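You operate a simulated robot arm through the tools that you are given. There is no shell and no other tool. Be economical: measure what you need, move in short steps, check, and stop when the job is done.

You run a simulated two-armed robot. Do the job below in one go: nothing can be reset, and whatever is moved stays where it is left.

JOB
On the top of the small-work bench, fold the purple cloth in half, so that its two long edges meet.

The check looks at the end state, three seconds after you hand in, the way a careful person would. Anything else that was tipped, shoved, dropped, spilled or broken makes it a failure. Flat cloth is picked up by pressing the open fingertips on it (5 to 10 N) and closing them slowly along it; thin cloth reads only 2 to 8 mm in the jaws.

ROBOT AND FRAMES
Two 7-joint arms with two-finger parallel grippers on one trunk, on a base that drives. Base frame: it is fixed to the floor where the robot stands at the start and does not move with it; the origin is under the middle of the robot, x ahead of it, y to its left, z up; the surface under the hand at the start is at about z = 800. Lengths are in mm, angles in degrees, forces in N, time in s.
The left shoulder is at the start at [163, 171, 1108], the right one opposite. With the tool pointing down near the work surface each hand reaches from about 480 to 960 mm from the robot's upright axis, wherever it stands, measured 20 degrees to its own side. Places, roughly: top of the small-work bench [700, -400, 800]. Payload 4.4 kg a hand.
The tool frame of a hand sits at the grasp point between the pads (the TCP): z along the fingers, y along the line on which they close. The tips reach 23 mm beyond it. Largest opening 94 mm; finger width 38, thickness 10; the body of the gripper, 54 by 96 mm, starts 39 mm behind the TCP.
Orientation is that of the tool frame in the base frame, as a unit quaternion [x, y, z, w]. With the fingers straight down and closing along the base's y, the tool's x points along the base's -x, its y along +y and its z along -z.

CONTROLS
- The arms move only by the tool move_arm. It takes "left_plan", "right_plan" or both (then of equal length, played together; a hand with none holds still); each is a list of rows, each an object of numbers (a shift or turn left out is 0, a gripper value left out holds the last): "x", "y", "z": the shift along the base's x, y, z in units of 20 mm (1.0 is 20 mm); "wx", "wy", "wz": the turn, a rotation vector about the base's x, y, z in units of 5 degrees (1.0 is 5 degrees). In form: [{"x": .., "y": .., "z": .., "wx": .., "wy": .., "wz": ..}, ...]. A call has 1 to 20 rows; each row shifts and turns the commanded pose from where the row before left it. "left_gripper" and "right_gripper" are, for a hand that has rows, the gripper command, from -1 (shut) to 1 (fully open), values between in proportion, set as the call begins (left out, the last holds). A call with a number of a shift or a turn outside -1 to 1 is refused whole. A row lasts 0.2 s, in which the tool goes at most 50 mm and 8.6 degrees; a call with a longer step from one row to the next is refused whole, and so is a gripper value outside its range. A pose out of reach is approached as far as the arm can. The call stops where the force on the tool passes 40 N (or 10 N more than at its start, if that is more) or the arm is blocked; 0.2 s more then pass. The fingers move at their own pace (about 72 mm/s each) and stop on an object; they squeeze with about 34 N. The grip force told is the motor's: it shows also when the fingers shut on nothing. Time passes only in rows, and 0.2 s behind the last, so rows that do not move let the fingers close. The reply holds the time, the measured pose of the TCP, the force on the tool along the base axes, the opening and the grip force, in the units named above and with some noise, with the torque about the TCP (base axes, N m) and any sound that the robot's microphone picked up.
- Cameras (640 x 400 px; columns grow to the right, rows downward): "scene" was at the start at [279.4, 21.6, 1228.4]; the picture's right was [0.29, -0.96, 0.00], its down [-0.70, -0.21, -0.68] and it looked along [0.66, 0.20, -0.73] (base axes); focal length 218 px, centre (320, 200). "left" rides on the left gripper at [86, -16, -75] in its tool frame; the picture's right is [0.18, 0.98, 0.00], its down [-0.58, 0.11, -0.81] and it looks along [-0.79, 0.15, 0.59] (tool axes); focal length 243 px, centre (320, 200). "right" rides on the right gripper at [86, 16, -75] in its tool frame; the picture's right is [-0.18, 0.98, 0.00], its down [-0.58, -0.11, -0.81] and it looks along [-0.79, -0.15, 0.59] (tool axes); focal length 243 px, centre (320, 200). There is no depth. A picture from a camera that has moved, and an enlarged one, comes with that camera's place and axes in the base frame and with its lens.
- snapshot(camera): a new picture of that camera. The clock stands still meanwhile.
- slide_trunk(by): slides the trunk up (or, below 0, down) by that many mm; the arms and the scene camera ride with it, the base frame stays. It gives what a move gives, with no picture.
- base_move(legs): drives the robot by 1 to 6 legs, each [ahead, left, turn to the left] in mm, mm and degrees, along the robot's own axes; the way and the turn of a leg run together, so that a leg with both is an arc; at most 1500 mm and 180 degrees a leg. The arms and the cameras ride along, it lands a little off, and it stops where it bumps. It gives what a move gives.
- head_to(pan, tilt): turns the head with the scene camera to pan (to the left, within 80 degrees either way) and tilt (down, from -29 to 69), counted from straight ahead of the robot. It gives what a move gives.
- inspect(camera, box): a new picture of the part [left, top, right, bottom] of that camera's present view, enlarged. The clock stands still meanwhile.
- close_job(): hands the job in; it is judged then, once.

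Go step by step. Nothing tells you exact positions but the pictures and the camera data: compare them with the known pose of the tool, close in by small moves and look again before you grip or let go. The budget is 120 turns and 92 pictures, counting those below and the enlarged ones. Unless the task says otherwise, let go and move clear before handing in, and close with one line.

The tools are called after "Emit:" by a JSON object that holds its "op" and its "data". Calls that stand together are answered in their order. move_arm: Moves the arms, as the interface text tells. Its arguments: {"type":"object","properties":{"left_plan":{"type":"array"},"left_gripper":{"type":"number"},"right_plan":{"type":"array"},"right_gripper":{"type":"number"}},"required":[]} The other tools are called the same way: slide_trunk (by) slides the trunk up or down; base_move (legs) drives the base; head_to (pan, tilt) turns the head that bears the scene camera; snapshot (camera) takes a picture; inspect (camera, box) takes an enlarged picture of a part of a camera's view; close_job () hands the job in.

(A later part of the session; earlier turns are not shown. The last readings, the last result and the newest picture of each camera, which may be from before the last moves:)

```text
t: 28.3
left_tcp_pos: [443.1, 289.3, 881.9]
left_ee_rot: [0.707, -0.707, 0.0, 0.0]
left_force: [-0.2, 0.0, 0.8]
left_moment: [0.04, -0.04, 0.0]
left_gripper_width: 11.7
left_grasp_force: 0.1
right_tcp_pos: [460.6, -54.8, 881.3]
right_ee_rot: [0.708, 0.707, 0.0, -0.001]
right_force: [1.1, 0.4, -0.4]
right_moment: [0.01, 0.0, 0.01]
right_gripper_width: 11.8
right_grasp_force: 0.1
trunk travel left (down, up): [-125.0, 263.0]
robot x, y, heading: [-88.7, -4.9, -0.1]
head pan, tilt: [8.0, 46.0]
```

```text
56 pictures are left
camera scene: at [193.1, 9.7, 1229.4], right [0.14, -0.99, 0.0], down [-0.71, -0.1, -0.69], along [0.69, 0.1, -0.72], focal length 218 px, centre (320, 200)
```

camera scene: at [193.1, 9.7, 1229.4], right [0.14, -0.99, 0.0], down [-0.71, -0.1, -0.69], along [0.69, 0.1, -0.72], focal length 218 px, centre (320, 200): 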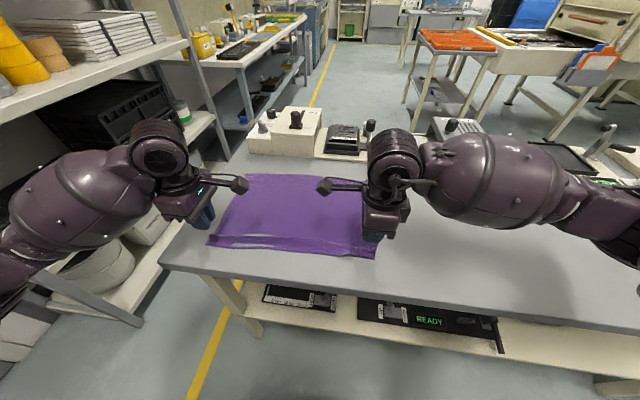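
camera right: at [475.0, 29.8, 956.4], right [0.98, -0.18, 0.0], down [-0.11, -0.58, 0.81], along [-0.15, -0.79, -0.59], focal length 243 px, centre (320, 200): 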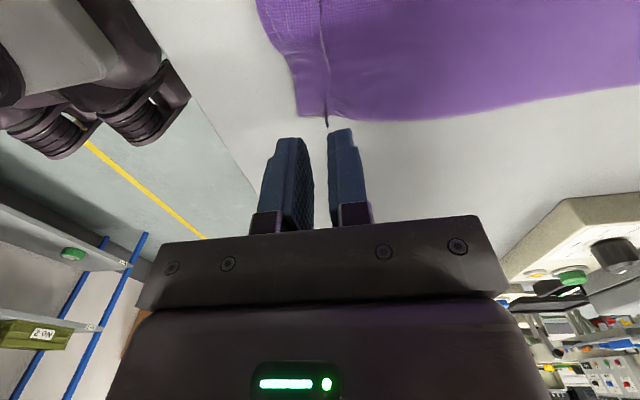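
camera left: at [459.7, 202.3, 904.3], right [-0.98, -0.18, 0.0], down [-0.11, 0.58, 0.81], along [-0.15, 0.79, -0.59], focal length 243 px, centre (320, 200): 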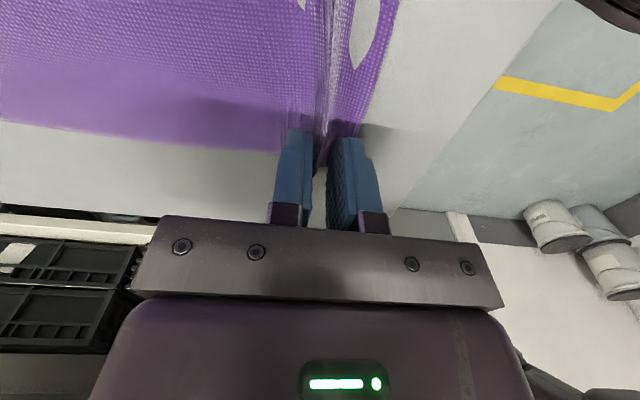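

The cloth looks fine; a tip probably caught the pleat. I'll open the straddle a bit wider and go down more gently.

Emit:
{"op": "move_arm", "data": {"left_plan": [{"z": -0.6}, {"z": -1}, {"z": -1}, {"z": -0.1}, {}], "right_plan": [{"z": -0.6}, {"z": -1}, {"z": -1}, {"z": -0.1}, {}], "left_gripper": -0.62, "right_gripper": -0.55}}

Emit:
{"op": "move_arm", "data": {"left_plan": [{"z": -0.06}, {"z": -0.03}, {}], "right_plan": [{"z": -0.04}, {"z": -0.03}, {}]}}

```text
t: 29.5
left_tcp_pos: [442.3, 289.4, 828.1]
left_ee_rot: [-0.707, 0.707, 0.0, 0.0]
left_force: [0.1, -0.1, -0.3]
left_moment: [-0.08, 0.03, 0.02]
left_gripper_width: 17.8
left_grasp_force: 0.1
right_tcp_pos: [460.3, -54.4, 827.7]
right_ee_rot: [0.707, 0.708, 0.0, -0.001]
right_force: [-0.1, -0.5, 0.2]
right_moment: [0.02, -0.01, 0.02]
right_gripper_width: 21.0
right_grasp_force: 0.0
trunk travel left (down, up): [-125.0, 263.0]
robot x, y, heading: [-89.3, 0.2, -0.1]
head pan, tilt: [8.0, 46.0]
```

```text
t: 30.3
left_tcp_pos: [441.1, 288.7, 825.6]
left_ee_rot: [0.708, -0.706, 0.001, -0.001]
left_force: [-0.8, -0.5, -0.3]
left_moment: [-0.01, -0.03, 0.01]
left_gripper_width: 17.8
left_grasp_force: 0.1
right_tcp_pos: [459.7, -55.4, 825.5]
right_ee_rot: [0.708, 0.707, 0.0, 0.001]
right_force: [0.6, -0.2, 1.3]
right_moment: [-0.03, 0.03, 0.0]
right_gripper_width: 21.1
right_grasp_force: 0.0
trunk travel left (down, up): [-125.0, 263.0]
robot x, y, heading: [-92.8, 0.8, 0.1]
head pan, tilt: [8.0, 46.0]
```

Emit:
{"op": "move_arm", "data": {"left_plan": [{"z": -0.06}, {"z": -0.03}, {}], "right_plan": [{"z": -0.03}, {"z": -0.03}, {}]}}

```text
t: 30.7
left_tcp_pos: [441.9, 289.0, 824.8]
left_ee_rot: [-0.706, 0.708, 0.001, 0.0]
left_force: [-27.8, 103.9, 153.8]
left_moment: [1.73, 0.69, -0.1]
left_gripper_width: 18.1
left_grasp_force: 0.1
right_tcp_pos: [459.4, -56.1, 825.3]
right_ee_rot: [0.707, 0.707, 0.0, 0.001]
right_force: [10.7, -7.4, 21.4]
right_moment: [-0.15, 0.03, 0.12]
right_gripper_width: 21.2
right_grasp_force: 0.1
trunk travel left (down, up): [-125.0, 263.0]
robot x, y, heading: [-91.2, 1.4, -0.2]
head pan, tilt: [8.0, 46.0]
stopped in row 1 (left hand): the force on the tool passed its limit at 148 N (the readings are from after the stop); the commanded pose is now the measured one
```

Now I'll ease off slightly and open to spread the pleats.

Emit:
{"op": "move_arm", "data": {"left_plan": [{"z": 0.03}, {}, {}], "right_plan": [{"z": 0.02}, {}, {}], "left_gripper": 0.2, "right_gripper": 0.2}}

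Emit:
{"op": "move_arm", "data": {"left_plan": [{"z": 0.5}, {"z": 1}, {"z": 1}, {"z": 1}, {}], "right_plan": [{"z": 0.5}, {"z": 1}, {"z": 1}, {"z": 1}, {}]}}

Emit:
{"op": "snapshot", "data": {"camera": "right"}}

Emit:
{"op": "snapshot", "data": {"camera": "left"}}

Emit:
{"op": "inspect", "data": {"camera": "scene", "box": [195, 160, 405, 285]}}

```text
t: 31.5
left_tcp_pos: [441.6, 288.6, 825.7]
left_ee_rot: [-0.707, 0.707, -0.001, 0.0]
left_force: [0.0, 0.9, -0.1]
left_moment: [0.0, 0.0, -0.02]
left_gripper_width: 56.0
left_grasp_force: 0.1
right_tcp_pos: [459.1, -55.1, 825.3]
right_ee_rot: [0.707, 0.707, 0.0, 0.0]
right_force: [0.1, 0.1, -0.2]
right_moment: [0.03, 0.01, 0.03]
right_gripper_width: 56.4
right_grasp_force: 0.1
trunk travel left (down, up): [-125.0, 263.0]
robot x, y, heading: [-90.0, 1.7, 0.3]
head pan, tilt: [8.0, 46.0]
```

```text
t: 32.7
left_tcp_pos: [442.6, 289.8, 896.7]
left_ee_rot: [-0.706, 0.708, 0.0, 0.0]
left_force: [0.5, 0.0, -0.1]
left_moment: [0.0, -0.03, -0.01]
left_gripper_width: 56.4
left_grasp_force: 0.1
right_tcp_pos: [459.6, -55.0, 895.4]
right_ee_rot: [0.707, 0.708, 0.0, -0.001]
right_force: [-0.1, 0.8, 0.3]
right_moment: [0.0, 0.01, 0.0]
right_gripper_width: 56.3
right_grasp_force: 0.0
trunk travel left (down, up): [-125.0, 263.0]
robot x, y, heading: [-88.9, -1.6, 0.0]
head pan, tilt: [8.0, 46.0]
```

```text
55 pictures are left
camera right: at [474.4, 29.3, 970.5], right [0.98, -0.18, 0.0], down [-0.11, -0.58, 0.81], along [-0.15, -0.79, -0.59], focal length 243 px, centre (320, 200)
```

right: 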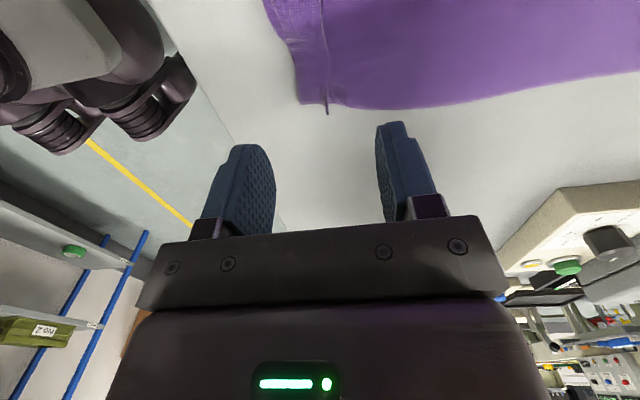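

```text
54 pictures are left
camera left: at [460.2, 202.1, 971.5], right [-0.98, -0.18, 0.0], down [-0.11, 0.58, 0.81], along [-0.15, 0.79, -0.59], focal length 243 px, centre (320, 200)
```

left: 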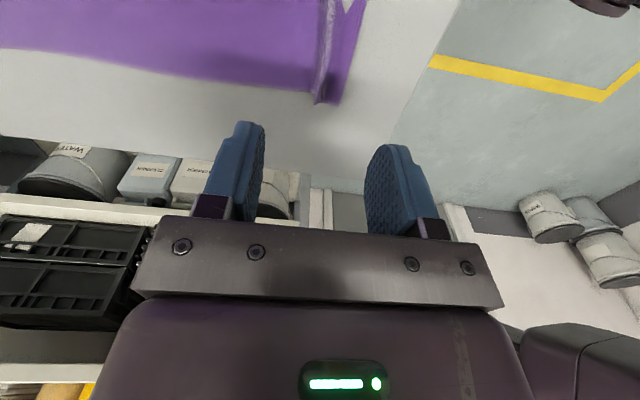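

```text
3.05 times, centred on (300, 222) of scene
camera zoom: at [193.1, 9.8, 1229.4], right [0.14, -0.99, 0.0], down [-0.71, -0.1, -0.69], along [0.69, 0.1, -0.72], focal length 666 px, centre (381, 131)
```

zoom: 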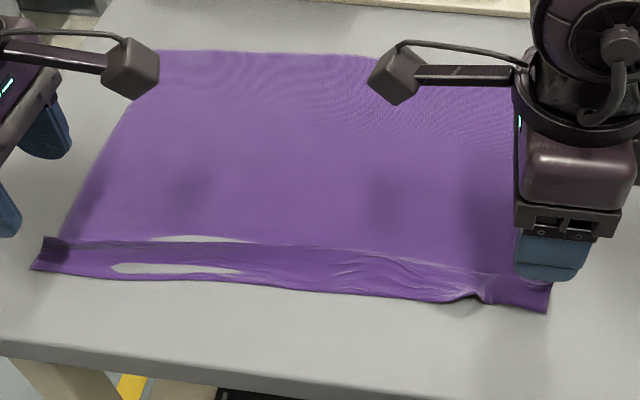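

The pleat hardly changed. A better grip is to turn the fingers to close along y and pinch only the outer ~12 mm strip of the near edge, so almost nothing gets folded back and lifting will pull the pleat out. I'll reorient with a slight tilt so the front of the fingers presses first.

Emit:
{"op": "move_arm", "data": {"left_plan": [{"wz": -1, "x": -0.054, "y": -0.02}, {"wz": -1, "x": -0.054, "y": -0.02}, {"wz": -1, "x": -0.054, "y": -0.02}, {"wz": -1, "x": -0.054, "y": -0.02}, {"wz": -1, "x": -0.054, "y": -0.02}, {"wz": -1, "x": -0.054, "y": -0.02}, {"wz": -1, "x": -0.054, "y": -0.02}, {"wz": -1, "x": -0.054, "y": -0.02}, {"wz": -1, "x": -0.054, "y": -0.02}, {"wz": -1, "x": -0.054, "y": -0.02}, {"wz": -1, "x": -0.054, "y": -0.02}, {"wz": -1, "x": -0.054, "y": -0.02}, {"wz": -1, "x": -0.054, "y": -0.02}, {"wz": -1, "x": -0.054, "y": -0.02}, {"wz": -1, "x": -0.054, "y": -0.02}, {"wz": -1, "x": -0.054, "y": -0.02}, {"wz": -1, "x": -0.054, "y": -0.02}, {"wz": -1, "x": -0.054}, {"wy": 1}, {"wy": 1}], "right_plan": [{"wz": 1, "x": -0.06, "y": 0.008}, {"wz": 1, "x": -0.06, "y": 0.008}, {"wz": 1, "x": -0.06, "y": 0.008}, {"wz": 1, "x": -0.06, "y": 0.008}, {"wz": 1, "x": -0.06, "y": 0.008}, {"wz": 1, "x": -0.06, "y": 0.008}, {"wz": 1, "x": -0.06, "y": 0.008}, {"wz": 1, "x": -0.06, "y": 0.008}, {"wz": 1, "x": -0.06, "y": 0.008}, {"wz": 1, "x": -0.06, "y": 0.008}, {"wz": 1, "x": -0.06, "y": 0.008}, {"wz": 1, "x": -0.06, "y": 0.008}, {"wz": 1, "x": -0.06, "y": 0.008}, {"wz": 1, "x": -0.06, "y": 0.008}, {"wz": 1, "x": -0.06, "y": 0.008}, {"wz": 1, "x": -0.06, "y": 0.008}, {"wz": 1, "x": -0.06, "y": 0.008}, {"wz": 1, "x": -0.06, "y": 0.008}, {"wy": 1}, {"wy": 1}], "left_gripper": -0.49, "right_gripper": -0.49}}

Emit:
{"op": "snapshot", "data": {"camera": "left"}}

Emit:
{"op": "snapshot", "data": {"camera": "right"}}

Emit:
{"op": "inspect", "data": {"camera": "scene", "box": [180, 140, 420, 285]}}

```text
t: 36.9
left_tcp_pos: [423.5, 281.9, 895.6]
left_ee_rot: [0.002, 0.996, -0.001, -0.088]
left_force: [-0.7, 0.1, 0.7]
left_moment: [0.01, -0.01, -0.02]
left_gripper_width: 23.9
left_grasp_force: 0.0
right_tcp_pos: [437.8, -50.7, 895.4]
right_ee_rot: [0.0, 0.996, 0.0, -0.087]
right_force: [0.2, 0.1, -0.3]
right_moment: [0.04, 0.02, -0.02]
right_gripper_width: 24.2
right_grasp_force: 0.0
trunk travel left (down, up): [-125.0, 263.0]
robot x, y, heading: [-89.7, 4.0, 0.3]
head pan, tilt: [8.0, 46.0]
```

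```text
52 pictures are left
camera left: at [351.8, 265.7, 984.6], right [-0.18, 0.98, 0.03], down [0.71, 0.11, 0.69], along [0.68, 0.15, -0.72], focal length 243 px, centre (320, 200)
```

left: 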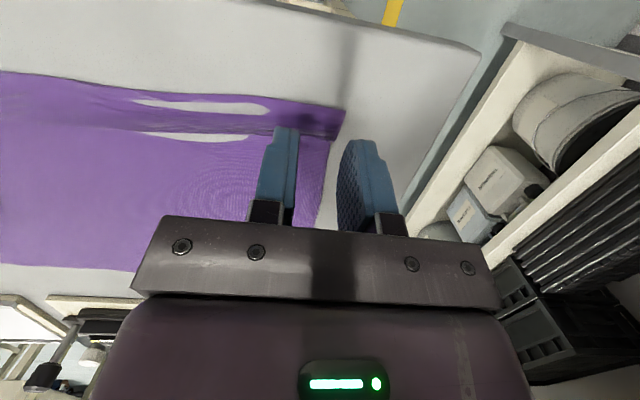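

```text
51 pictures are left
camera right: at [364.9, -37.0, 984.8], right [0.18, 0.98, -0.03], down [0.71, -0.11, 0.69], along [0.68, -0.15, -0.72], focal length 243 px, centre (320, 200)
```

right: 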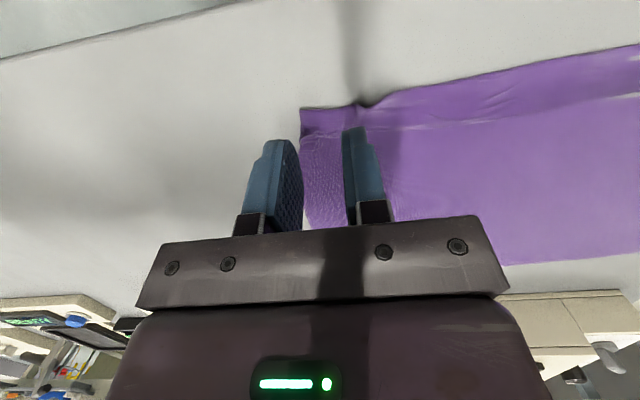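

```text
2.67 times, centred on (300, 212) of scene
camera zoom: at [193.0, 9.7, 1229.5], right [0.14, -0.99, 0.0], down [-0.71, -0.1, -0.69], along [0.69, 0.1, -0.72], focal length 582 px, centre (373, 167)
```

zoom: 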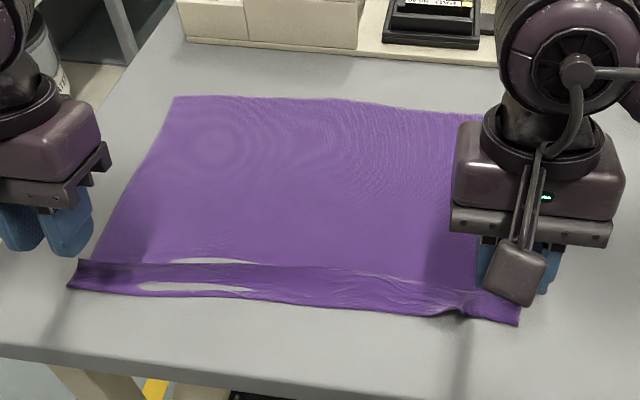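

Both hands are over the edge strip. I'll shift the right a touch inward and lower.

Emit:
{"op": "move_arm", "data": {"left_plan": [{"z": -0.8}, {"z": -0.8}, {"z": -0.8}, {"z": -0.8}, {}], "right_plan": [{"z": -0.8, "y": 0.2}, {"z": -0.8}, {"z": -0.8}, {"z": -0.8}, {}]}}

Emit:
{"op": "snapshot", "data": {"camera": "left"}}

Emit:
{"op": "snapshot", "data": {"camera": "right"}}

```text
t: 38.2
left_tcp_pos: [413.5, 281.9, 826.3]
left_ee_rot: [0.003, 0.995, 0.001, -0.101]
left_force: [26.6, -121.5, 43.4]
left_moment: [-3.62, -1.21, -1.36]
left_gripper_width: 23.8
left_grasp_force: 0.0
right_tcp_pos: [429.0, -48.0, 826.8]
right_ee_rot: [-0.002, 0.995, -0.004, -0.099]
right_force: [424.4, 19.5, 453.2]
right_moment: [8.88, -17.46, -8.13]
right_gripper_width: 23.1
right_grasp_force: 0.0
trunk travel left (down, up): [-125.0, 263.0]
robot x, y, heading: [-90.5, -1.5, 0.0]
head pan, tilt: [8.0, 46.0]
stopped in row 5 (left hand): the force on the tool passed its limit at 211 N (the readings are from after the stop); the commanded pose is now the measured one
```

```text
49 pictures are left
camera left: at [344.9, 265.6, 917.6], right [-0.17, 0.98, 0.04], down [0.73, 0.1, 0.67], along [0.66, 0.15, -0.74], focal length 243 px, centre (320, 200)
```

left: 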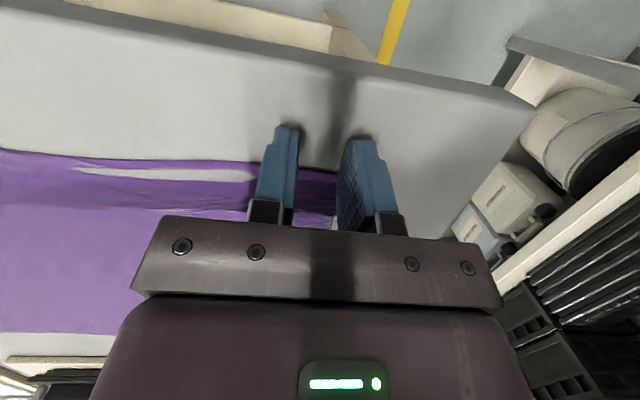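

```text
48 pictures are left
camera right: at [358.3, -33.2, 916.6], right [0.18, 0.98, -0.04], down [0.73, -0.1, 0.68], along [0.66, -0.15, -0.74], focal length 243 px, centre (320, 200)
```

right: 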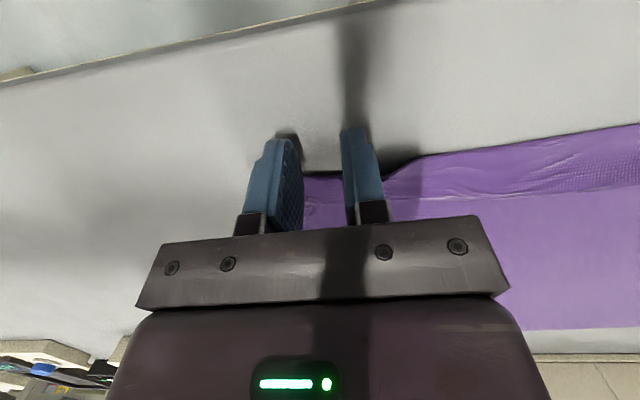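

Both hands ended lower than commanded and pressed hard, so I'll lift straight up and check what happened.

Emit:
{"op": "move_arm", "data": {"left_plan": [{"z": 0.3}, {"z": 0.5}, {"z": 0.7}, {}], "right_plan": [{"z": 0.3}, {"z": 0.5}, {"z": 0.7}, {}]}}

Emit:
{"op": "snapshot", "data": {"camera": "scene"}}

```text
t: 39.2
left_tcp_pos: [414.5, 282.4, 861.8]
left_ee_rot: [0.003, 0.995, 0.001, -0.097]
left_force: [-0.1, 0.9, 0.0]
left_moment: [0.02, -0.01, 0.0]
left_gripper_width: 24.2
left_grasp_force: 0.1
right_tcp_pos: [430.7, -48.1, 860.0]
right_ee_rot: [-0.002, 0.995, -0.004, -0.096]
right_force: [-0.7, -0.3, 0.4]
right_moment: [-0.04, -0.01, 0.0]
right_gripper_width: 24.1
right_grasp_force: 0.0
trunk travel left (down, up): [-125.0, 263.0]
robot x, y, heading: [-92.4, 0.1, 0.1]
head pan, tilt: [8.0, 46.0]
```

```text
47 pictures are left
camera scene: at [191.6, 9.9, 1229.4], right [0.14, -0.99, 0.0], down [-0.71, -0.1, -0.69], along [0.69, 0.1, -0.72], focal length 218 px, centre (320, 200)
```

scene: 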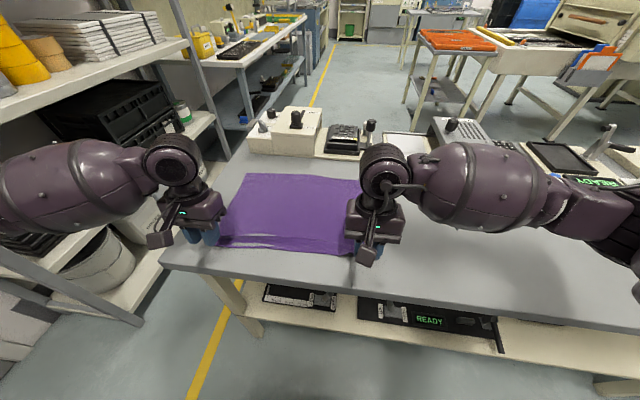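

This was most likely the arms nearing their inner reach limit. I'll raise the hands, back the base another 80 mm, and reposition the hands forward.

Emit:
{"op": "move_arm", "data": {"left_plan": [{"z": 1}, {"z": 1}, {}], "right_plan": [{"z": 1}, {"z": 1}, {}]}}

Emit:
{"op": "base_move", "data": {"legs": [[-80, 0, 0]]}}

Emit:
{"op": "move_arm", "data": {"left_plan": [{"x": 0.8}, {"x": 0.8}, {"x": 0.8}, {"x": 0.8}, {"x": 0.8}, {}], "right_plan": [{"x": 0.8}, {"x": 0.8}, {"x": 0.8}, {"x": 0.8}, {"x": 0.8}, {}]}}

Emit:
{"op": "snapshot", "data": {"camera": "left"}}

Emit:
{"op": "snapshot", "data": {"camera": "right"}}

```text
t: 40.0
left_tcp_pos: [414.9, 283.1, 900.3]
left_ee_rot: [0.003, 0.995, 0.0, -0.097]
left_force: [-0.2, -0.1, 0.5]
left_moment: [-0.02, 0.03, 0.01]
left_gripper_width: 23.9
left_grasp_force: 0.1
right_tcp_pos: [431.4, -47.3, 899.8]
right_ee_rot: [-0.003, 0.995, -0.003, -0.097]
right_force: [0.2, 0.4, 0.0]
right_moment: [0.03, -0.01, -0.01]
right_gripper_width: 24.0
right_grasp_force: 0.1
trunk travel left (down, up): [-125.0, 263.0]
robot x, y, heading: [-94.2, 1.6, -0.1]
head pan, tilt: [8.0, 46.0]
```

```text
t: 41.1
left_tcp_pos: [335.9, 281.9, 901.4]
left_ee_rot: [0.002, 0.995, 0.0, -0.096]
left_force: [-0.1, 0.1, 0.8]
left_moment: [0.0, -0.01, 0.01]
left_gripper_width: 23.6
left_grasp_force: 0.1
right_tcp_pos: [350.7, -47.8, 900.9]
right_ee_rot: [-0.003, 0.995, -0.004, -0.096]
right_force: [-0.5, -0.1, 0.8]
right_moment: [0.03, -0.03, -0.03]
right_gripper_width: 23.8
right_grasp_force: 0.1
trunk travel left (down, up): [-125.0, 263.0]
robot x, y, heading: [-170.9, -0.6, 0.1]
head pan, tilt: [8.0, 46.0]
```

```text
t: 42.5
left_tcp_pos: [415.7, 283.3, 900.9]
left_ee_rot: [0.002, 0.995, 0.001, -0.097]
left_force: [-0.4, 0.4, -0.1]
left_moment: [0.0, 0.01, 0.01]
left_gripper_width: 24.0
left_grasp_force: 0.2
right_tcp_pos: [430.2, -48.1, 900.8]
right_ee_rot: [-0.003, 0.995, -0.003, -0.096]
right_force: [0.1, 0.2, -0.4]
right_moment: [0.0, 0.02, -0.02]
right_gripper_width: 23.8
right_grasp_force: 0.1
trunk travel left (down, up): [-125.0, 263.0]
robot x, y, heading: [-171.5, -1.9, -0.3]
head pan, tilt: [8.0, 46.0]
```

```text
46 pictures are left
camera left: at [346.8, 266.0, 992.0], right [-0.17, 0.98, 0.04], down [0.73, 0.1, 0.68], along [0.66, 0.15, -0.73], focal length 243 px, centre (320, 200)
```

left: 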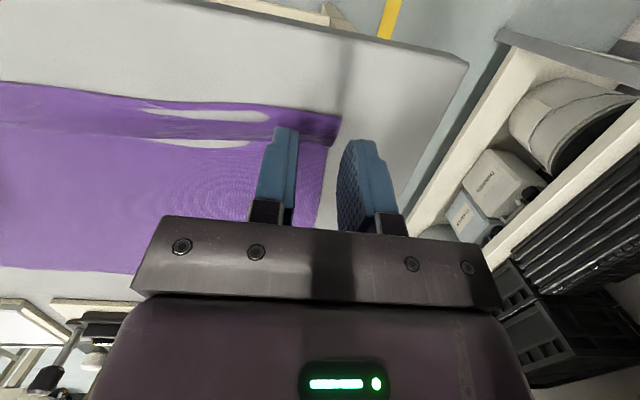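

```text
45 pictures are left
camera right: at [359.0, -32.6, 990.7], right [0.17, 0.98, -0.04], down [0.73, -0.1, 0.68], along [0.67, -0.15, -0.73], focal length 243 px, centre (320, 200)
```

right: 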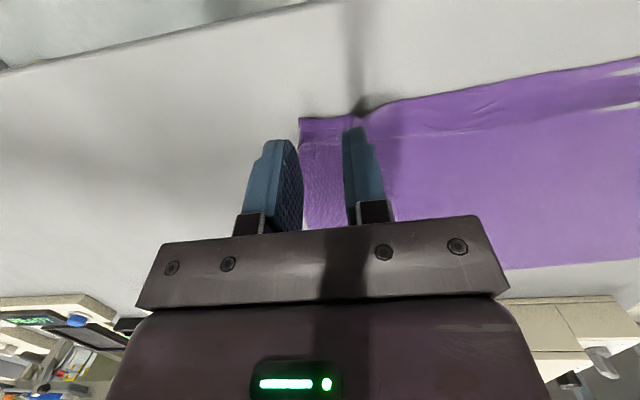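

Emit:
{"op": "move_arm", "data": {"left_plan": [{"x": 0.37, "y": -0.15, "z": -0.5}, {"z": -0.8}, {"z": -0.8}, {"z": -0.8}, {"z": -0.4}, {}], "right_plan": [{"x": 0.44, "y": 0.05, "z": -0.5}, {"z": -0.8}, {"z": -0.8}, {"z": -0.8}, {"z": -0.4}, {}]}}

Emit:
{"op": "snapshot", "data": {"camera": "left"}}

Emit:
{"op": "snapshot", "data": {"camera": "right"}}

```text
t: 43.8
left_tcp_pos: [422.2, 279.3, 836.4]
left_ee_rot: [0.004, 0.995, 0.001, -0.097]
left_force: [-0.1, -0.5, 0.2]
left_moment: [0.03, -0.01, 0.01]
left_gripper_width: 24.1
left_grasp_force: 0.2
right_tcp_pos: [438.5, -46.5, 836.4]
right_ee_rot: [-0.002, 0.995, -0.004, -0.097]
right_force: [-6.5, 13.6, -48.1]
right_moment: [-0.68, 0.8, 0.32]
right_gripper_width: 23.7
right_grasp_force: 0.1
trunk travel left (down, up): [-125.0, 263.0]
robot x, y, heading: [-168.7, -2.2, 0.0]
head pan, tilt: [8.0, 46.0]
stopped in row 6 (right hand): the force on the tool passed its limit at 58 N (the readings are from after the stop); the commanded pose is now the measured one
```

```text
44 pictures are left
camera left: at [353.7, 262.7, 926.0], right [-0.17, 0.98, 0.04], down [0.73, 0.1, 0.68], along [0.67, 0.14, -0.73], focal length 243 px, centre (320, 200)
```

left: 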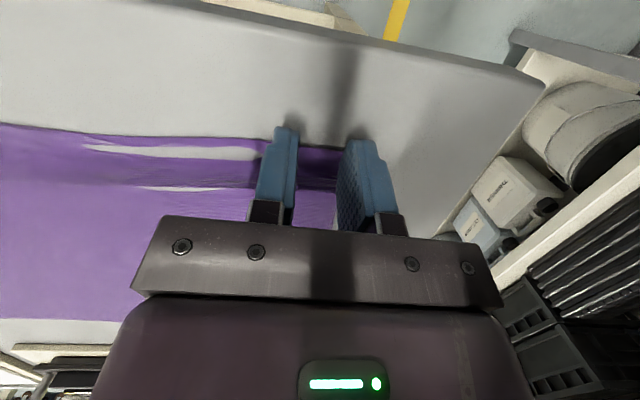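

```text
43 pictures are left
camera right: at [367.5, -32.0, 924.5], right [0.17, 0.98, -0.04], down [0.73, -0.1, 0.68], along [0.66, -0.15, -0.73], focal length 243 px, centre (320, 200)
```

right: 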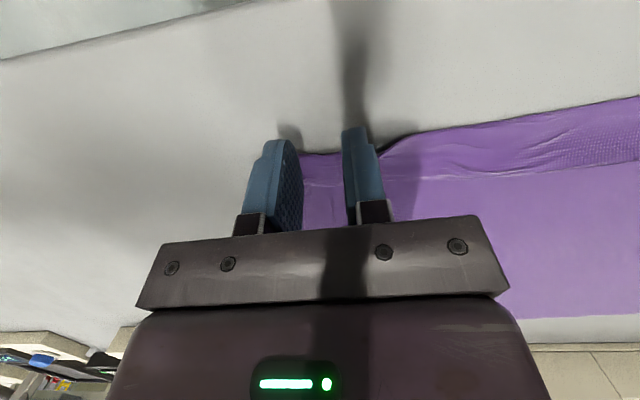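

The right fingers touched the standing pleat. I'll step back 7 mm on the right and 2 mm on the left before lowering further.

Emit:
{"op": "move_arm", "data": {"left_plan": [{"x": -0.1}, {"z": -0.1}, {"z": -0.1}, {}], "right_plan": [{"z": 0.3, "x": -0.35}, {"z": -0.2}, {"z": -0.25}, {}]}}

```text
t: 44.1
left_tcp_pos: [422.1, 278.8, 836.0]
left_ee_rot: [0.003, 0.995, 0.0, -0.096]
left_force: [0.5, 0.1, 0.2]
left_moment: [0.0, 0.01, -0.01]
left_gripper_width: 24.0
left_grasp_force: 0.0
right_tcp_pos: [435.4, -47.6, 837.1]
right_ee_rot: [-0.002, 0.995, -0.004, -0.097]
right_force: [-12.7, -38.7, 36.8]
right_moment: [-0.12, -0.18, -0.23]
right_gripper_width: 23.9
right_grasp_force: 0.0
trunk travel left (down, up): [-125.0, 263.0]
robot x, y, heading: [-170.2, 2.5, 0.0]
head pan, tilt: [8.0, 46.0]
stopped in row 1 (right hand): the force on the tool passed its limit at 188 N (the readings are from after the stop); the commanded pose is now the measured one
```

Emit:
{"op": "move_arm", "data": {"right_plan": [{"z": 0.5}, {"z": 0.7}, {}]}}

Emit:
{"op": "snapshot", "data": {"camera": "right"}}

Emit:
{"op": "inspect", "data": {"camera": "scene", "box": [180, 100, 420, 250]}}

```text
t: 44.9
left_tcp_pos: [422.1, 279.1, 836.0]
left_ee_rot: [0.004, 0.995, 0.0, -0.098]
left_force: [-0.1, -1.0, 0.1]
left_moment: [-0.03, -0.03, 0.0]
left_gripper_width: 23.9
left_grasp_force: 0.0
right_tcp_pos: [436.4, -47.5, 861.8]
right_ee_rot: [-0.003, 0.995, -0.004, -0.097]
right_force: [-0.6, 1.0, -1.2]
right_moment: [-0.02, -0.01, 0.0]
right_gripper_width: 24.0
right_grasp_force: 0.0
trunk travel left (down, up): [-125.0, 263.0]
robot x, y, heading: [-175.4, -1.1, 0.5]
head pan, tilt: [8.0, 46.0]
```

```text
42 pictures are left
camera right: at [364.5, -32.0, 951.2], right [0.17, 0.98, -0.04], down [0.73, -0.1, 0.68], along [0.66, -0.15, -0.73], focal length 243 px, centre (320, 200)
```

right: 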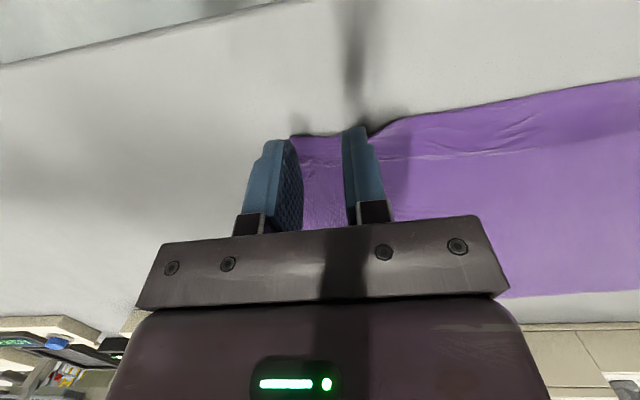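

```text
2.67 times, centred on (300, 175) of scene
camera zoom: at [111.6, 9.8, 1229.5], right [0.14, -0.99, 0.0], down [-0.71, -0.1, -0.69], along [0.69, 0.1, -0.72], focal length 582 px, centre (373, 267)
```

zoom: 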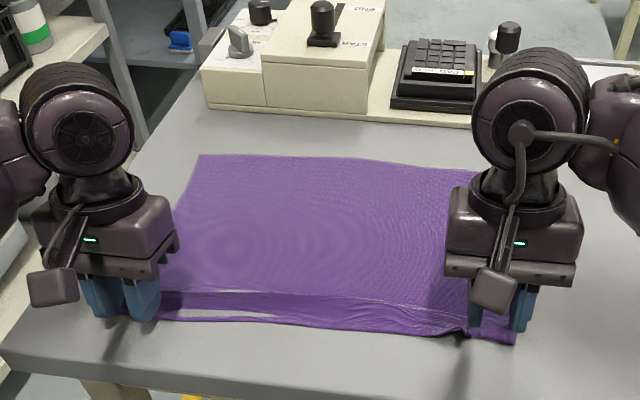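

The right's inner finger was landing on a pucker near y=-27. I'll narrow the right opening, shift it outward, and come down again slowly with both.

Emit:
{"op": "move_arm", "data": {"left_plan": [{}, {}, {"z": -0.1}, {"z": -0.1}, {}], "right_plan": [{"y": -0.35}, {"z": -0.6}, {"z": -0.5}, {"z": -0.3}, {}], "right_gripper": -0.64}}

Emit:
{"op": "snapshot", "data": {"camera": "right"}}

```text
t: 46.1
left_tcp_pos: [421.7, 278.5, 830.7]
left_ee_rot: [0.003, 0.995, 0.0, -0.096]
left_force: [-0.2, 0.2, 0.7]
left_moment: [-0.01, 0.01, -0.01]
left_gripper_width: 24.0
left_grasp_force: 0.0
right_tcp_pos: [435.2, -53.7, 832.5]
right_ee_rot: [-0.003, 0.995, -0.003, -0.096]
right_force: [0.8, 0.2, -0.2]
right_moment: [-0.02, -0.02, -0.01]
right_gripper_width: 16.8
right_grasp_force: 0.0
trunk travel left (down, up): [-125.0, 263.0]
robot x, y, heading: [-172.4, -0.1, 0.0]
head pan, tilt: [8.0, 46.0]
```

```text
40 pictures are left
camera right: at [364.1, -39.0, 922.9], right [0.17, 0.98, -0.04], down [0.73, -0.1, 0.68], along [0.66, -0.15, -0.73], focal length 243 px, centre (320, 200)
```

right: 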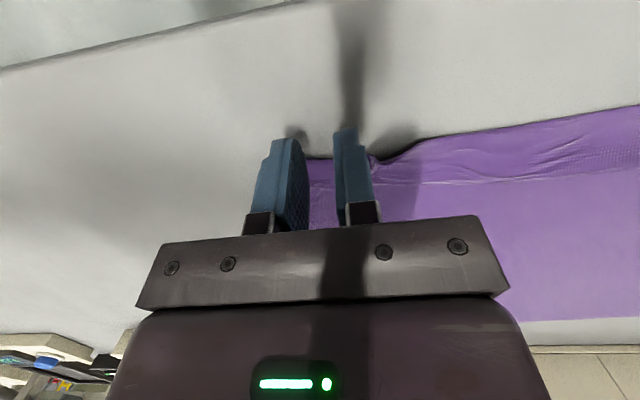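

No forces so far, so I'll keep easing down to contact.

Emit:
{"op": "move_arm", "data": {"left_plan": [{"z": -0.08}, {"z": -0.05}, {}], "right_plan": [{"z": -0.1}, {"z": -0.1}, {}]}}

```text
t: 46.8
left_tcp_pos: [420.8, 280.0, 829.7]
left_ee_rot: [0.004, 0.995, 0.0, -0.097]
left_force: [0.3, -0.1, 1.1]
left_moment: [0.02, 0.03, -0.01]
left_gripper_width: 23.9
left_grasp_force: 0.0
right_tcp_pos: [436.3, -53.5, 828.3]
right_ee_rot: [-0.003, 0.995, -0.003, -0.096]
right_force: [0.2, -0.2, 0.1]
right_moment: [-0.02, -0.03, -0.03]
right_gripper_width: 16.8
right_grasp_force: 0.0
trunk travel left (down, up): [-125.0, 263.0]
robot x, y, heading: [-171.9, 4.4, 0.1]
head pan, tilt: [8.0, 46.0]
stopped in row 3 (left hand): the force on the tool passed its limit at 104 N (the readings are from after the stop); the commanded pose is now the measured one
```

Emit:
{"op": "move_arm", "data": {"left_plan": [{"z": -0.03}, {"z": -0.03}, {}], "right_plan": [{"z": -0.03}, {"z": -0.03}, {}]}}

```text
t: 47.3
left_tcp_pos: [422.0, 279.5, 828.0]
left_ee_rot: [0.004, 0.995, 0.0, -0.097]
left_force: [23.9, 11.6, 77.7]
left_moment: [1.73, -1.36, -0.27]
left_gripper_width: 23.7
left_grasp_force: 0.1
right_tcp_pos: [435.7, -54.2, 829.5]
right_ee_rot: [-0.003, 0.995, -0.004, -0.098]
right_force: [-0.2, -0.5, 0.7]
right_moment: [-0.04, -0.05, 0.04]
right_gripper_width: 16.7
right_grasp_force: 0.1
trunk travel left (down, up): [-125.0, 263.0]
robot x, y, heading: [-176.2, 0.2, -0.2]
head pan, tilt: [8.0, 46.0]
stopped in row 2 (left hand): the force on the tool passed its limit at 76 N (the readings are from after the stop); the commanded pose is now the measured one
```

The left is in contact. I'll relieve it slightly and start closing it, while the right continues down.

Emit:
{"op": "move_arm", "data": {"left_plan": [{"z": 0.02}, {}], "right_plan": [{"z": -0.04}, {"z": -0.02}], "left_gripper": -0.7}}

Emit:
{"op": "snapshot", "data": {"camera": "left"}}

```text
t: 47.6
left_tcp_pos: [420.1, 279.1, 827.7]
left_ee_rot: [0.003, 0.995, 0.001, -0.097]
left_force: [10.2, 10.2, 17.1]
left_moment: [0.4, -0.42, 0.06]
left_gripper_width: 14.2
left_grasp_force: 0.0
right_tcp_pos: [434.9, -51.9, 828.4]
right_ee_rot: [-0.003, 0.995, -0.004, -0.098]
right_force: [9.6, -33.7, 43.4]
right_moment: [-0.33, -0.87, -0.59]
right_gripper_width: 16.7
right_grasp_force: 0.0
trunk travel left (down, up): [-125.0, 263.0]
robot x, y, heading: [-165.7, 1.2, -0.1]
head pan, tilt: [8.0, 46.0]
stopped in row 1 (right hand): the force on the tool passed its limit at 74 N (the readings are from after the stop); the commanded pose is now the measured one
```

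```text
39 pictures are left
camera left: at [352.2, 262.4, 918.9], right [-0.17, 0.98, 0.04], down [0.73, 0.1, 0.68], along [0.66, 0.14, -0.73], focal length 243 px, centre (320, 200)
```

left: 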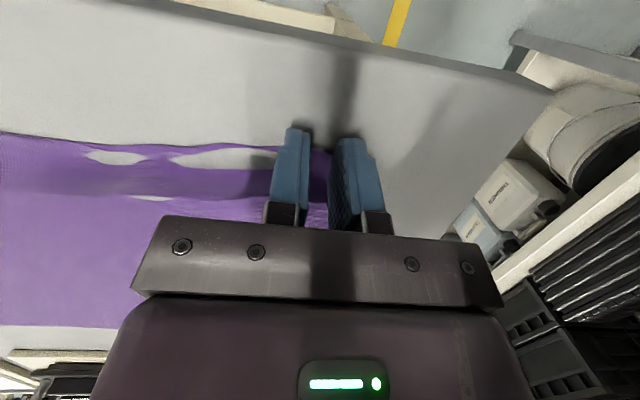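

Emit:
{"op": "move_arm", "data": {"left_plan": [{}, {}, {}, {}], "right_plan": [{"z": 0.01}, {}, {}, {}], "left_gripper": -1, "right_gripper": -1}}

Emit:
{"op": "snapshot", "data": {"camera": "left"}}

Emit:
{"op": "snapshot", "data": {"camera": "right"}}

```text
t: 47.9
left_tcp_pos: [422.1, 279.0, 828.5]
left_ee_rot: [0.004, 0.995, -0.001, -0.097]
left_force: [-8.3, -34.2, 63.0]
left_moment: [-0.8, -0.67, -0.52]
left_gripper_width: 0.0
left_grasp_force: 25.4
right_tcp_pos: [435.5, -54.3, 829.4]
right_ee_rot: [-0.003, 0.995, -0.003, -0.097]
right_force: [-4.1, -15.9, 41.9]
right_moment: [-0.47, -0.45, -0.2]
right_gripper_width: 0.0
right_grasp_force: 22.2
trunk travel left (down, up): [-125.0, 263.0]
robot x, y, heading: [-170.8, -0.8, 0.0]
head pan, tilt: [8.0, 46.0]
stopped in row 1 (right hand): the force on the tool passed its limit at 127 N (the readings are from after the stop); the commanded pose is now the measured one
```

```text
38 pictures are left
camera left: at [352.2, 262.4, 918.9], right [-0.17, 0.98, 0.03], down [0.73, 0.1, 0.68], along [0.66, 0.14, -0.73], focal length 243 px, centre (320, 200)
```

left: 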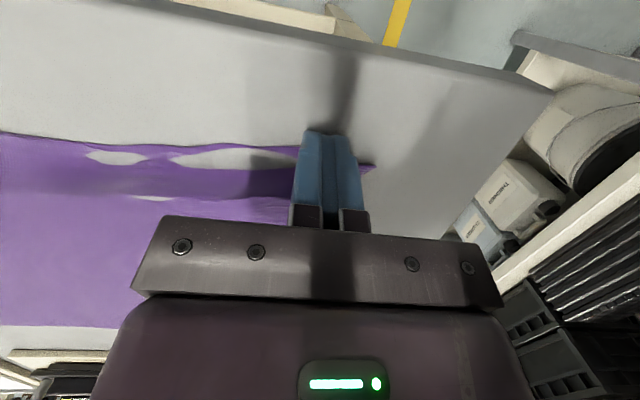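

```text
37 pictures are left
camera right: at [363.9, -38.6, 918.7], right [0.17, 0.98, -0.04], down [0.73, -0.1, 0.68], along [0.66, -0.15, -0.73], focal length 243 px, centre (320, 200)
```

right: 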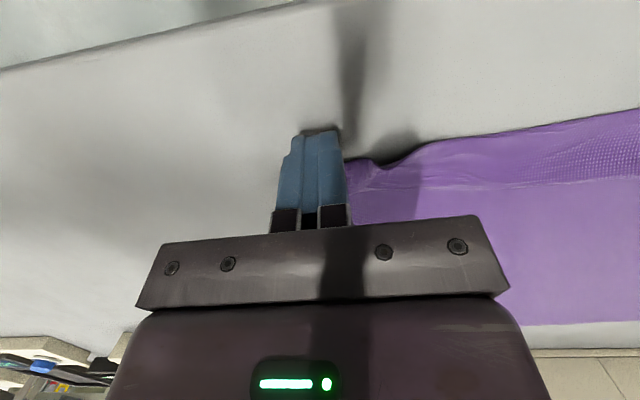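

Those grips closed empty: the messy near edge isn't worth fighting. The far edge is clean, so I'll grip the far corners flat with the 40 mm pinch, fingers half overlapping the edge and closing along y. Then I'll lift the cloth to hang, which should open the pleat, and fold far to near.

Emit:
{"op": "move_arm", "data": {"left_plan": [{"z": 0.6}, {"z": 1}, {"z": 1}, {"z": 1, "wy": -0.7}, {"x": 0.9, "wy": -0.75}, {"x": 1, "wy": -0.75}, {"x": 1}, {"x": 1}, {"x": 1}, {"x": 1}, {"x": 1}, {"x": 1}, {"x": 1}, {"x": 1}, {"x": 1}, {"x": 1}, {"x": 1, "y": -0.15}, {"x": 1}, {}], "right_plan": [{"z": 0.6}, {"z": 1}, {"z": 1}, {"z": 1, "wy": -0.7}, {"x": 1, "wy": -0.75}, {"x": 1, "wy": -0.75}, {"x": 1}, {"x": 1}, {"x": 1}, {"x": 1}, {"x": 1}, {"x": 1}, {"x": 1}, {"x": 1}, {"x": 1}, {"x": 1}, {"x": 1, "y": -0.3}, {"x": 1}, {}], "left_gripper": -0.15, "right_gripper": -0.15}}

Emit:
{"op": "snapshot", "data": {"camera": "left"}}

Emit:
{"op": "snapshot", "data": {"camera": "right"}}

Emit:
{"op": "snapshot", "data": {"camera": "scene"}}

```text
t: 51.9
left_tcp_pos: [700.3, 275.1, 899.8]
left_ee_rot: [0.004, 1.0, 0.001, -0.001]
left_force: [0.4, -0.2, 1.4]
left_moment: [0.03, 0.0, 0.01]
left_gripper_width: 40.2
left_grasp_force: 0.1
right_tcp_pos: [714.2, -59.5, 902.1]
right_ee_rot: [-0.004, 1.0, -0.004, -0.001]
right_force: [0.0, 0.2, 0.7]
right_moment: [-0.01, 0.01, -0.03]
right_gripper_width: 40.2
right_grasp_force: 0.1
trunk travel left (down, up): [-125.0, 263.0]
robot x, y, heading: [-169.4, -2.5, -0.2]
head pan, tilt: [8.0, 46.0]
```

```text
36 pictures are left
camera left: at [614.7, 258.8, 975.8], right [-0.18, 0.98, 0.0], down [0.58, 0.1, 0.81], along [0.79, 0.14, -0.59], focal length 243 px, centre (320, 200)
```

left: 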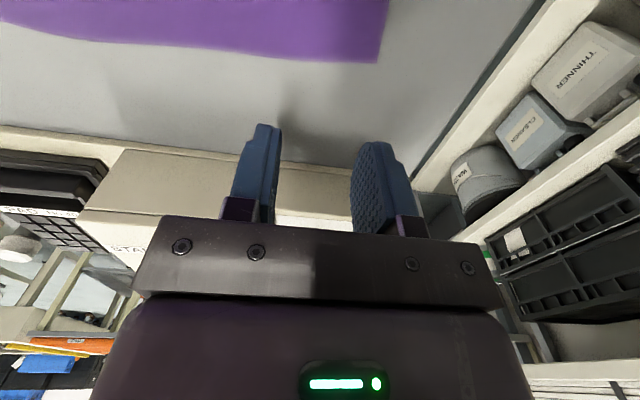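

```text
35 pictures are left
camera right: at [628.0, -45.4, 976.1], right [0.18, 0.98, -0.01], down [0.58, -0.1, 0.81], along [0.79, -0.15, -0.59], focal length 243 px, centre (320, 200)
```

right: 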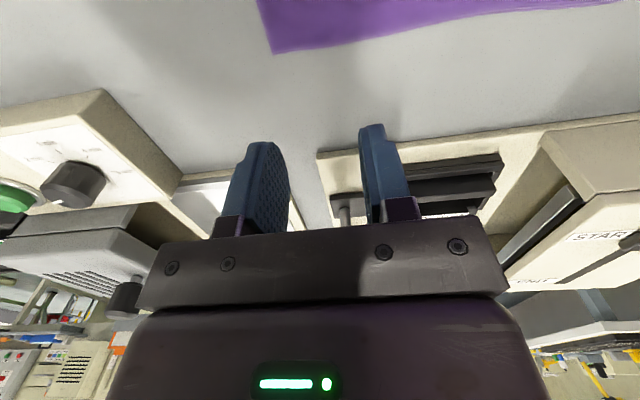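

```text
34 pictures are left
camera scene: at [111.3, 9.5, 1229.6], right [0.14, -0.99, 0.0], down [-0.71, -0.1, -0.69], along [0.69, 0.1, -0.72], focal length 218 px, centre (320, 200)
```

scene: 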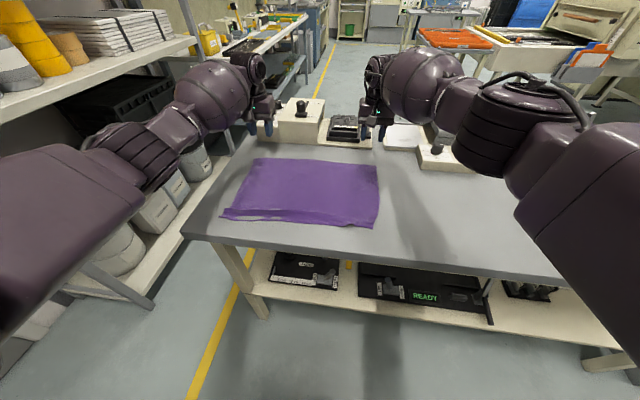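

The far corners are at (685,311) and (694,-91). I'll align the hands over the far edge and lower.

Emit:
{"op": "move_arm", "data": {"left_plan": [{"x": -0.45, "y": 0.05, "z": -0.5}, {"z": -0.8}, {"z": -0.8}, {"z": -0.8}, {"z": -0.6}, {}], "right_plan": [{"x": -0.65, "y": 0.1, "z": -0.6}, {"z": -0.8}, {"z": -0.8}, {"z": -0.8}, {"z": -0.6}, {}]}}

Emit:
{"op": "snapshot", "data": {"camera": "left"}}

Emit:
{"op": "snapshot", "data": {"camera": "right"}}

```text
t: 53.3
left_tcp_pos: [689.8, 277.2, 830.5]
left_ee_rot: [0.003, 1.0, 0.001, 0.0]
left_force: [0.4, -0.4, 0.3]
left_moment: [0.01, -0.02, -0.02]
left_gripper_width: 40.3
left_grasp_force: 0.0
right_tcp_pos: [703.0, -56.9, 829.4]
right_ee_rot: [-0.003, 1.0, -0.004, -0.002]
right_force: [0.2, 0.5, 0.5]
right_moment: [0.0, 0.02, 0.04]
right_gripper_width: 39.9
right_grasp_force: 0.1
trunk travel left (down, up): [-125.0, 263.0]
robot x, y, heading: [-168.9, 4.1, -0.0]
head pan, tilt: [8.0, 46.0]
```

```text
33 pictures are left
camera left: at [605.0, 260.2, 906.3], right [-0.18, 0.98, 0.0], down [0.58, 0.1, 0.81], along [0.79, 0.14, -0.59], focal length 243 px, centre (320, 200)
```

left: 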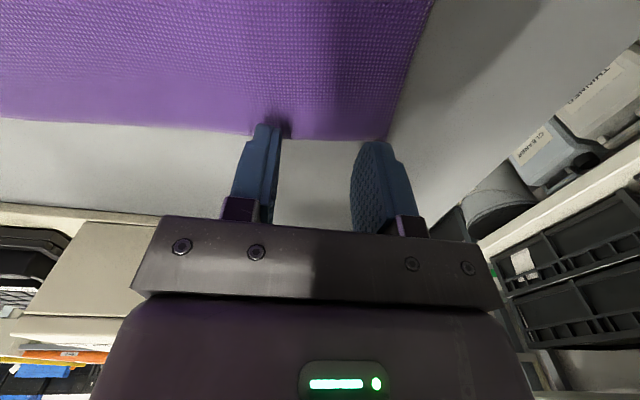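

```text
32 pictures are left
camera right: at [614.8, -42.9, 903.5], right [0.18, 0.98, -0.01], down [0.58, -0.1, 0.81], along [0.79, -0.15, -0.59], focal length 243 px, centre (320, 200)
```

right: 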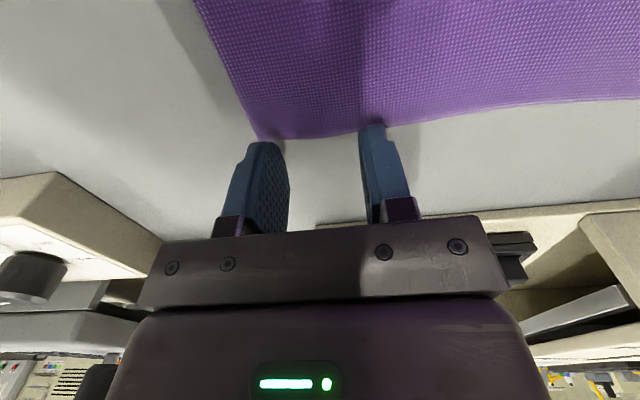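

The fingertips overlap the cloth only slightly. I'll shift 10 mm inward over it, then press.

Emit:
{"op": "move_arm", "data": {"left_plan": [{"x": -0.5, "y": -0.1}, {"z": -0.15}, {"z": -0.08}, {}], "right_plan": [{"x": -0.5, "y": 0.2}, {"z": -0.13}, {"z": -0.08}, {}]}}

```text
t: 54.1
left_tcp_pos: [681.1, 274.7, 826.1]
left_ee_rot: [0.002, 1.0, 0.001, -0.001]
left_force: [-0.3, 0.0, -0.6]
left_moment: [0.02, 0.04, -0.04]
left_gripper_width: 40.1
left_grasp_force: 0.0
right_tcp_pos: [692.5, -53.3, 824.3]
right_ee_rot: [-0.003, 1.0, -0.004, -0.002]
right_force: [87.9, 89.3, 133.8]
right_moment: [5.13, -0.5, -3.56]
right_gripper_width: 39.7
right_grasp_force: 0.1
trunk travel left (down, up): [-125.0, 263.0]
robot x, y, heading: [-169.8, 1.3, 0.3]
head pan, tilt: [8.0, 46.0]
stopped in row 3 (right hand): the force on the tool passed its limit at 330 N (the readings are from after the stop); the commanded pose is now the measured one
```

Emit:
{"op": "move_arm", "data": {"left_plan": [{"z": -0.03}, {"z": -0.03}, {}], "right_plan": [{"z": 0.03}, {"z": 0.02}, {}]}}

```text
t: 54.9
left_tcp_pos: [680.1, 274.5, 825.0]
left_ee_rot: [0.003, 1.0, 0.001, -0.001]
left_force: [5.2, 2.3, 6.9]
left_moment: [-0.07, -0.1, 0.05]
left_gripper_width: 40.1
left_grasp_force: 0.1
right_tcp_pos: [692.7, -54.0, 825.5]
right_ee_rot: [-0.002, 1.0, -0.003, -0.002]
right_force: [-0.5, 0.2, 0.2]
right_moment: [0.0, 0.0, -0.01]
right_gripper_width: 39.6
right_grasp_force: 0.0
trunk travel left (down, up): [-125.0, 263.0]
robot x, y, heading: [-173.7, -0.6, 0.2]
head pan, tilt: [8.0, 46.0]
```

The left is at a good 7 N; I'll add a little press on the right.

Emit:
{"op": "move_arm", "data": {"left_plan": [{}, {}], "right_plan": [{"z": -0.025}, {}]}}

```text
t: 55.5
left_tcp_pos: [680.3, 274.9, 825.1]
left_ee_rot: [0.003, 1.0, 0.001, -0.002]
left_force: [4.0, 4.6, 7.2]
left_moment: [-0.02, -0.12, 0.04]
left_gripper_width: 39.9
left_grasp_force: 0.1
right_tcp_pos: [692.7, -53.1, 825.5]
right_ee_rot: [-0.002, 1.0, -0.004, -0.002]
right_force: [0.0, 2.4, 12.8]
right_moment: [0.32, 0.14, -0.05]
right_gripper_width: 40.1
right_grasp_force: 0.0
trunk travel left (down, up): [-125.0, 263.0]
robot x, y, heading: [-172.5, -0.9, 0.1]
head pan, tilt: [8.0, 46.0]
```

Emit:
{"op": "move_arm", "data": {"left_plan": [{}, {}], "right_plan": [{}, {}], "left_gripper": -0.4, "right_gripper": -0.4}}

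Emit:
{"op": "move_arm", "data": {"left_plan": [{}, {}], "right_plan": [{}, {}], "left_gripper": -0.65, "right_gripper": -0.65}}

Emit:
{"op": "move_arm", "data": {"left_plan": [{}, {}, {}, {}], "right_plan": [{}, {}, {}, {}], "left_gripper": -1, "right_gripper": -1}}

Emit:
{"op": "snapshot", "data": {"camera": "left"}}

Emit:
{"op": "snapshot", "data": {"camera": "right"}}

```text
t: 55.8
left_tcp_pos: [679.5, 274.3, 824.8]
left_ee_rot: [0.002, 1.0, 0.001, -0.001]
left_force: [-0.2, -1.1, 6.9]
left_moment: [-0.03, 0.01, 0.0]
left_gripper_width: 1.1
left_grasp_force: 4.4
right_tcp_pos: [693.7, -53.7, 825.0]
right_ee_rot: [-0.003, 1.0, -0.005, -0.003]
right_force: [-10.5, 152.8, -4.4]
right_moment: [3.58, 0.83, 0.62]
right_gripper_width: 0.8
right_grasp_force: 3.9
trunk travel left (down, up): [-125.0, 263.0]
robot x, y, heading: [-172.4, -1.7, -0.1]
head pan, tilt: [8.0, 46.0]
stopped in row 1 (right hand): the force on the tool passed its limit at 164 N (the readings are from after the stop); the commanded pose is now the measured one
```

```text
t: 56.4
left_tcp_pos: [680.5, 273.9, 824.5]
left_ee_rot: [0.002, 1.0, 0.001, -0.001]
left_force: [0.0, -0.4, 3.2]
left_moment: [-0.02, 0.03, 0.01]
left_gripper_width: 19.1
left_grasp_force: 4.6
right_tcp_pos: [692.4, -53.3, 824.9]
right_ee_rot: [-0.002, 1.0, -0.005, -0.002]
right_force: [0.5, -3.5, 22.8]
right_moment: [-0.06, 0.02, 0.07]
right_gripper_width: 19.0
right_grasp_force: 4.4
trunk travel left (down, up): [-125.0, 263.0]
robot x, y, heading: [-171.8, -2.1, -0.0]
head pan, tilt: [8.0, 46.0]
```

```text
t: 56.7
left_tcp_pos: [681.0, 275.0, 826.2]
left_ee_rot: [0.002, 1.0, 0.0, 0.0]
left_force: [-0.5, 0.5, 1.9]
left_moment: [-0.02, 0.06, -0.02]
left_gripper_width: 0.2
left_grasp_force: 24.4
right_tcp_pos: [692.8, -54.4, 823.9]
right_ee_rot: [-0.002, 1.0, -0.005, -0.003]
right_force: [-68.3, 265.0, 537.4]
right_moment: [5.35, 0.21, 1.73]
right_gripper_width: 0.2
right_grasp_force: 24.1
trunk travel left (down, up): [-125.0, 263.0]
robot x, y, heading: [-171.0, 0.6, -0.0]
head pan, tilt: [8.0, 46.0]
stopped in row 1 (right hand): the force on the tool passed its limit at 85 N (the readings are from after the stop); the commanded pose is now the measured one
```

```text
31 pictures are left
camera left: at [595.2, 258.2, 900.4], right [-0.18, 0.98, 0.0], down [0.58, 0.1, 0.81], along [0.79, 0.14, -0.59], focal length 243 px, centre (320, 200)
```

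left: 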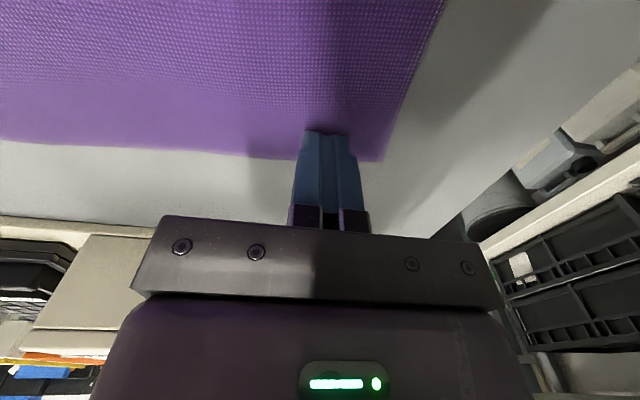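

```text
30 pictures are left
camera right: at [605.1, -38.7, 899.7], right [0.18, 0.98, -0.01], down [0.58, -0.1, 0.81], along [0.79, -0.15, -0.59], focal length 243 px, centre (320, 200)
```

right: 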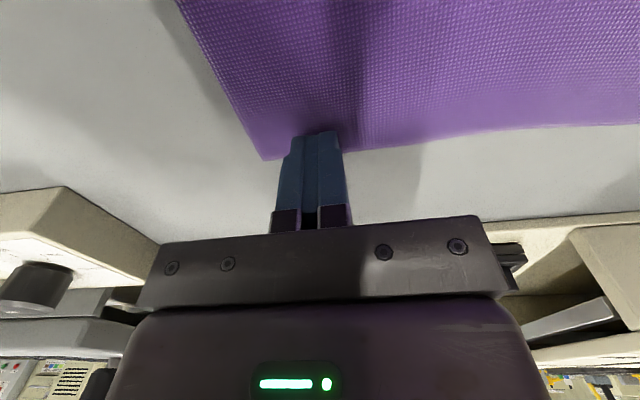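

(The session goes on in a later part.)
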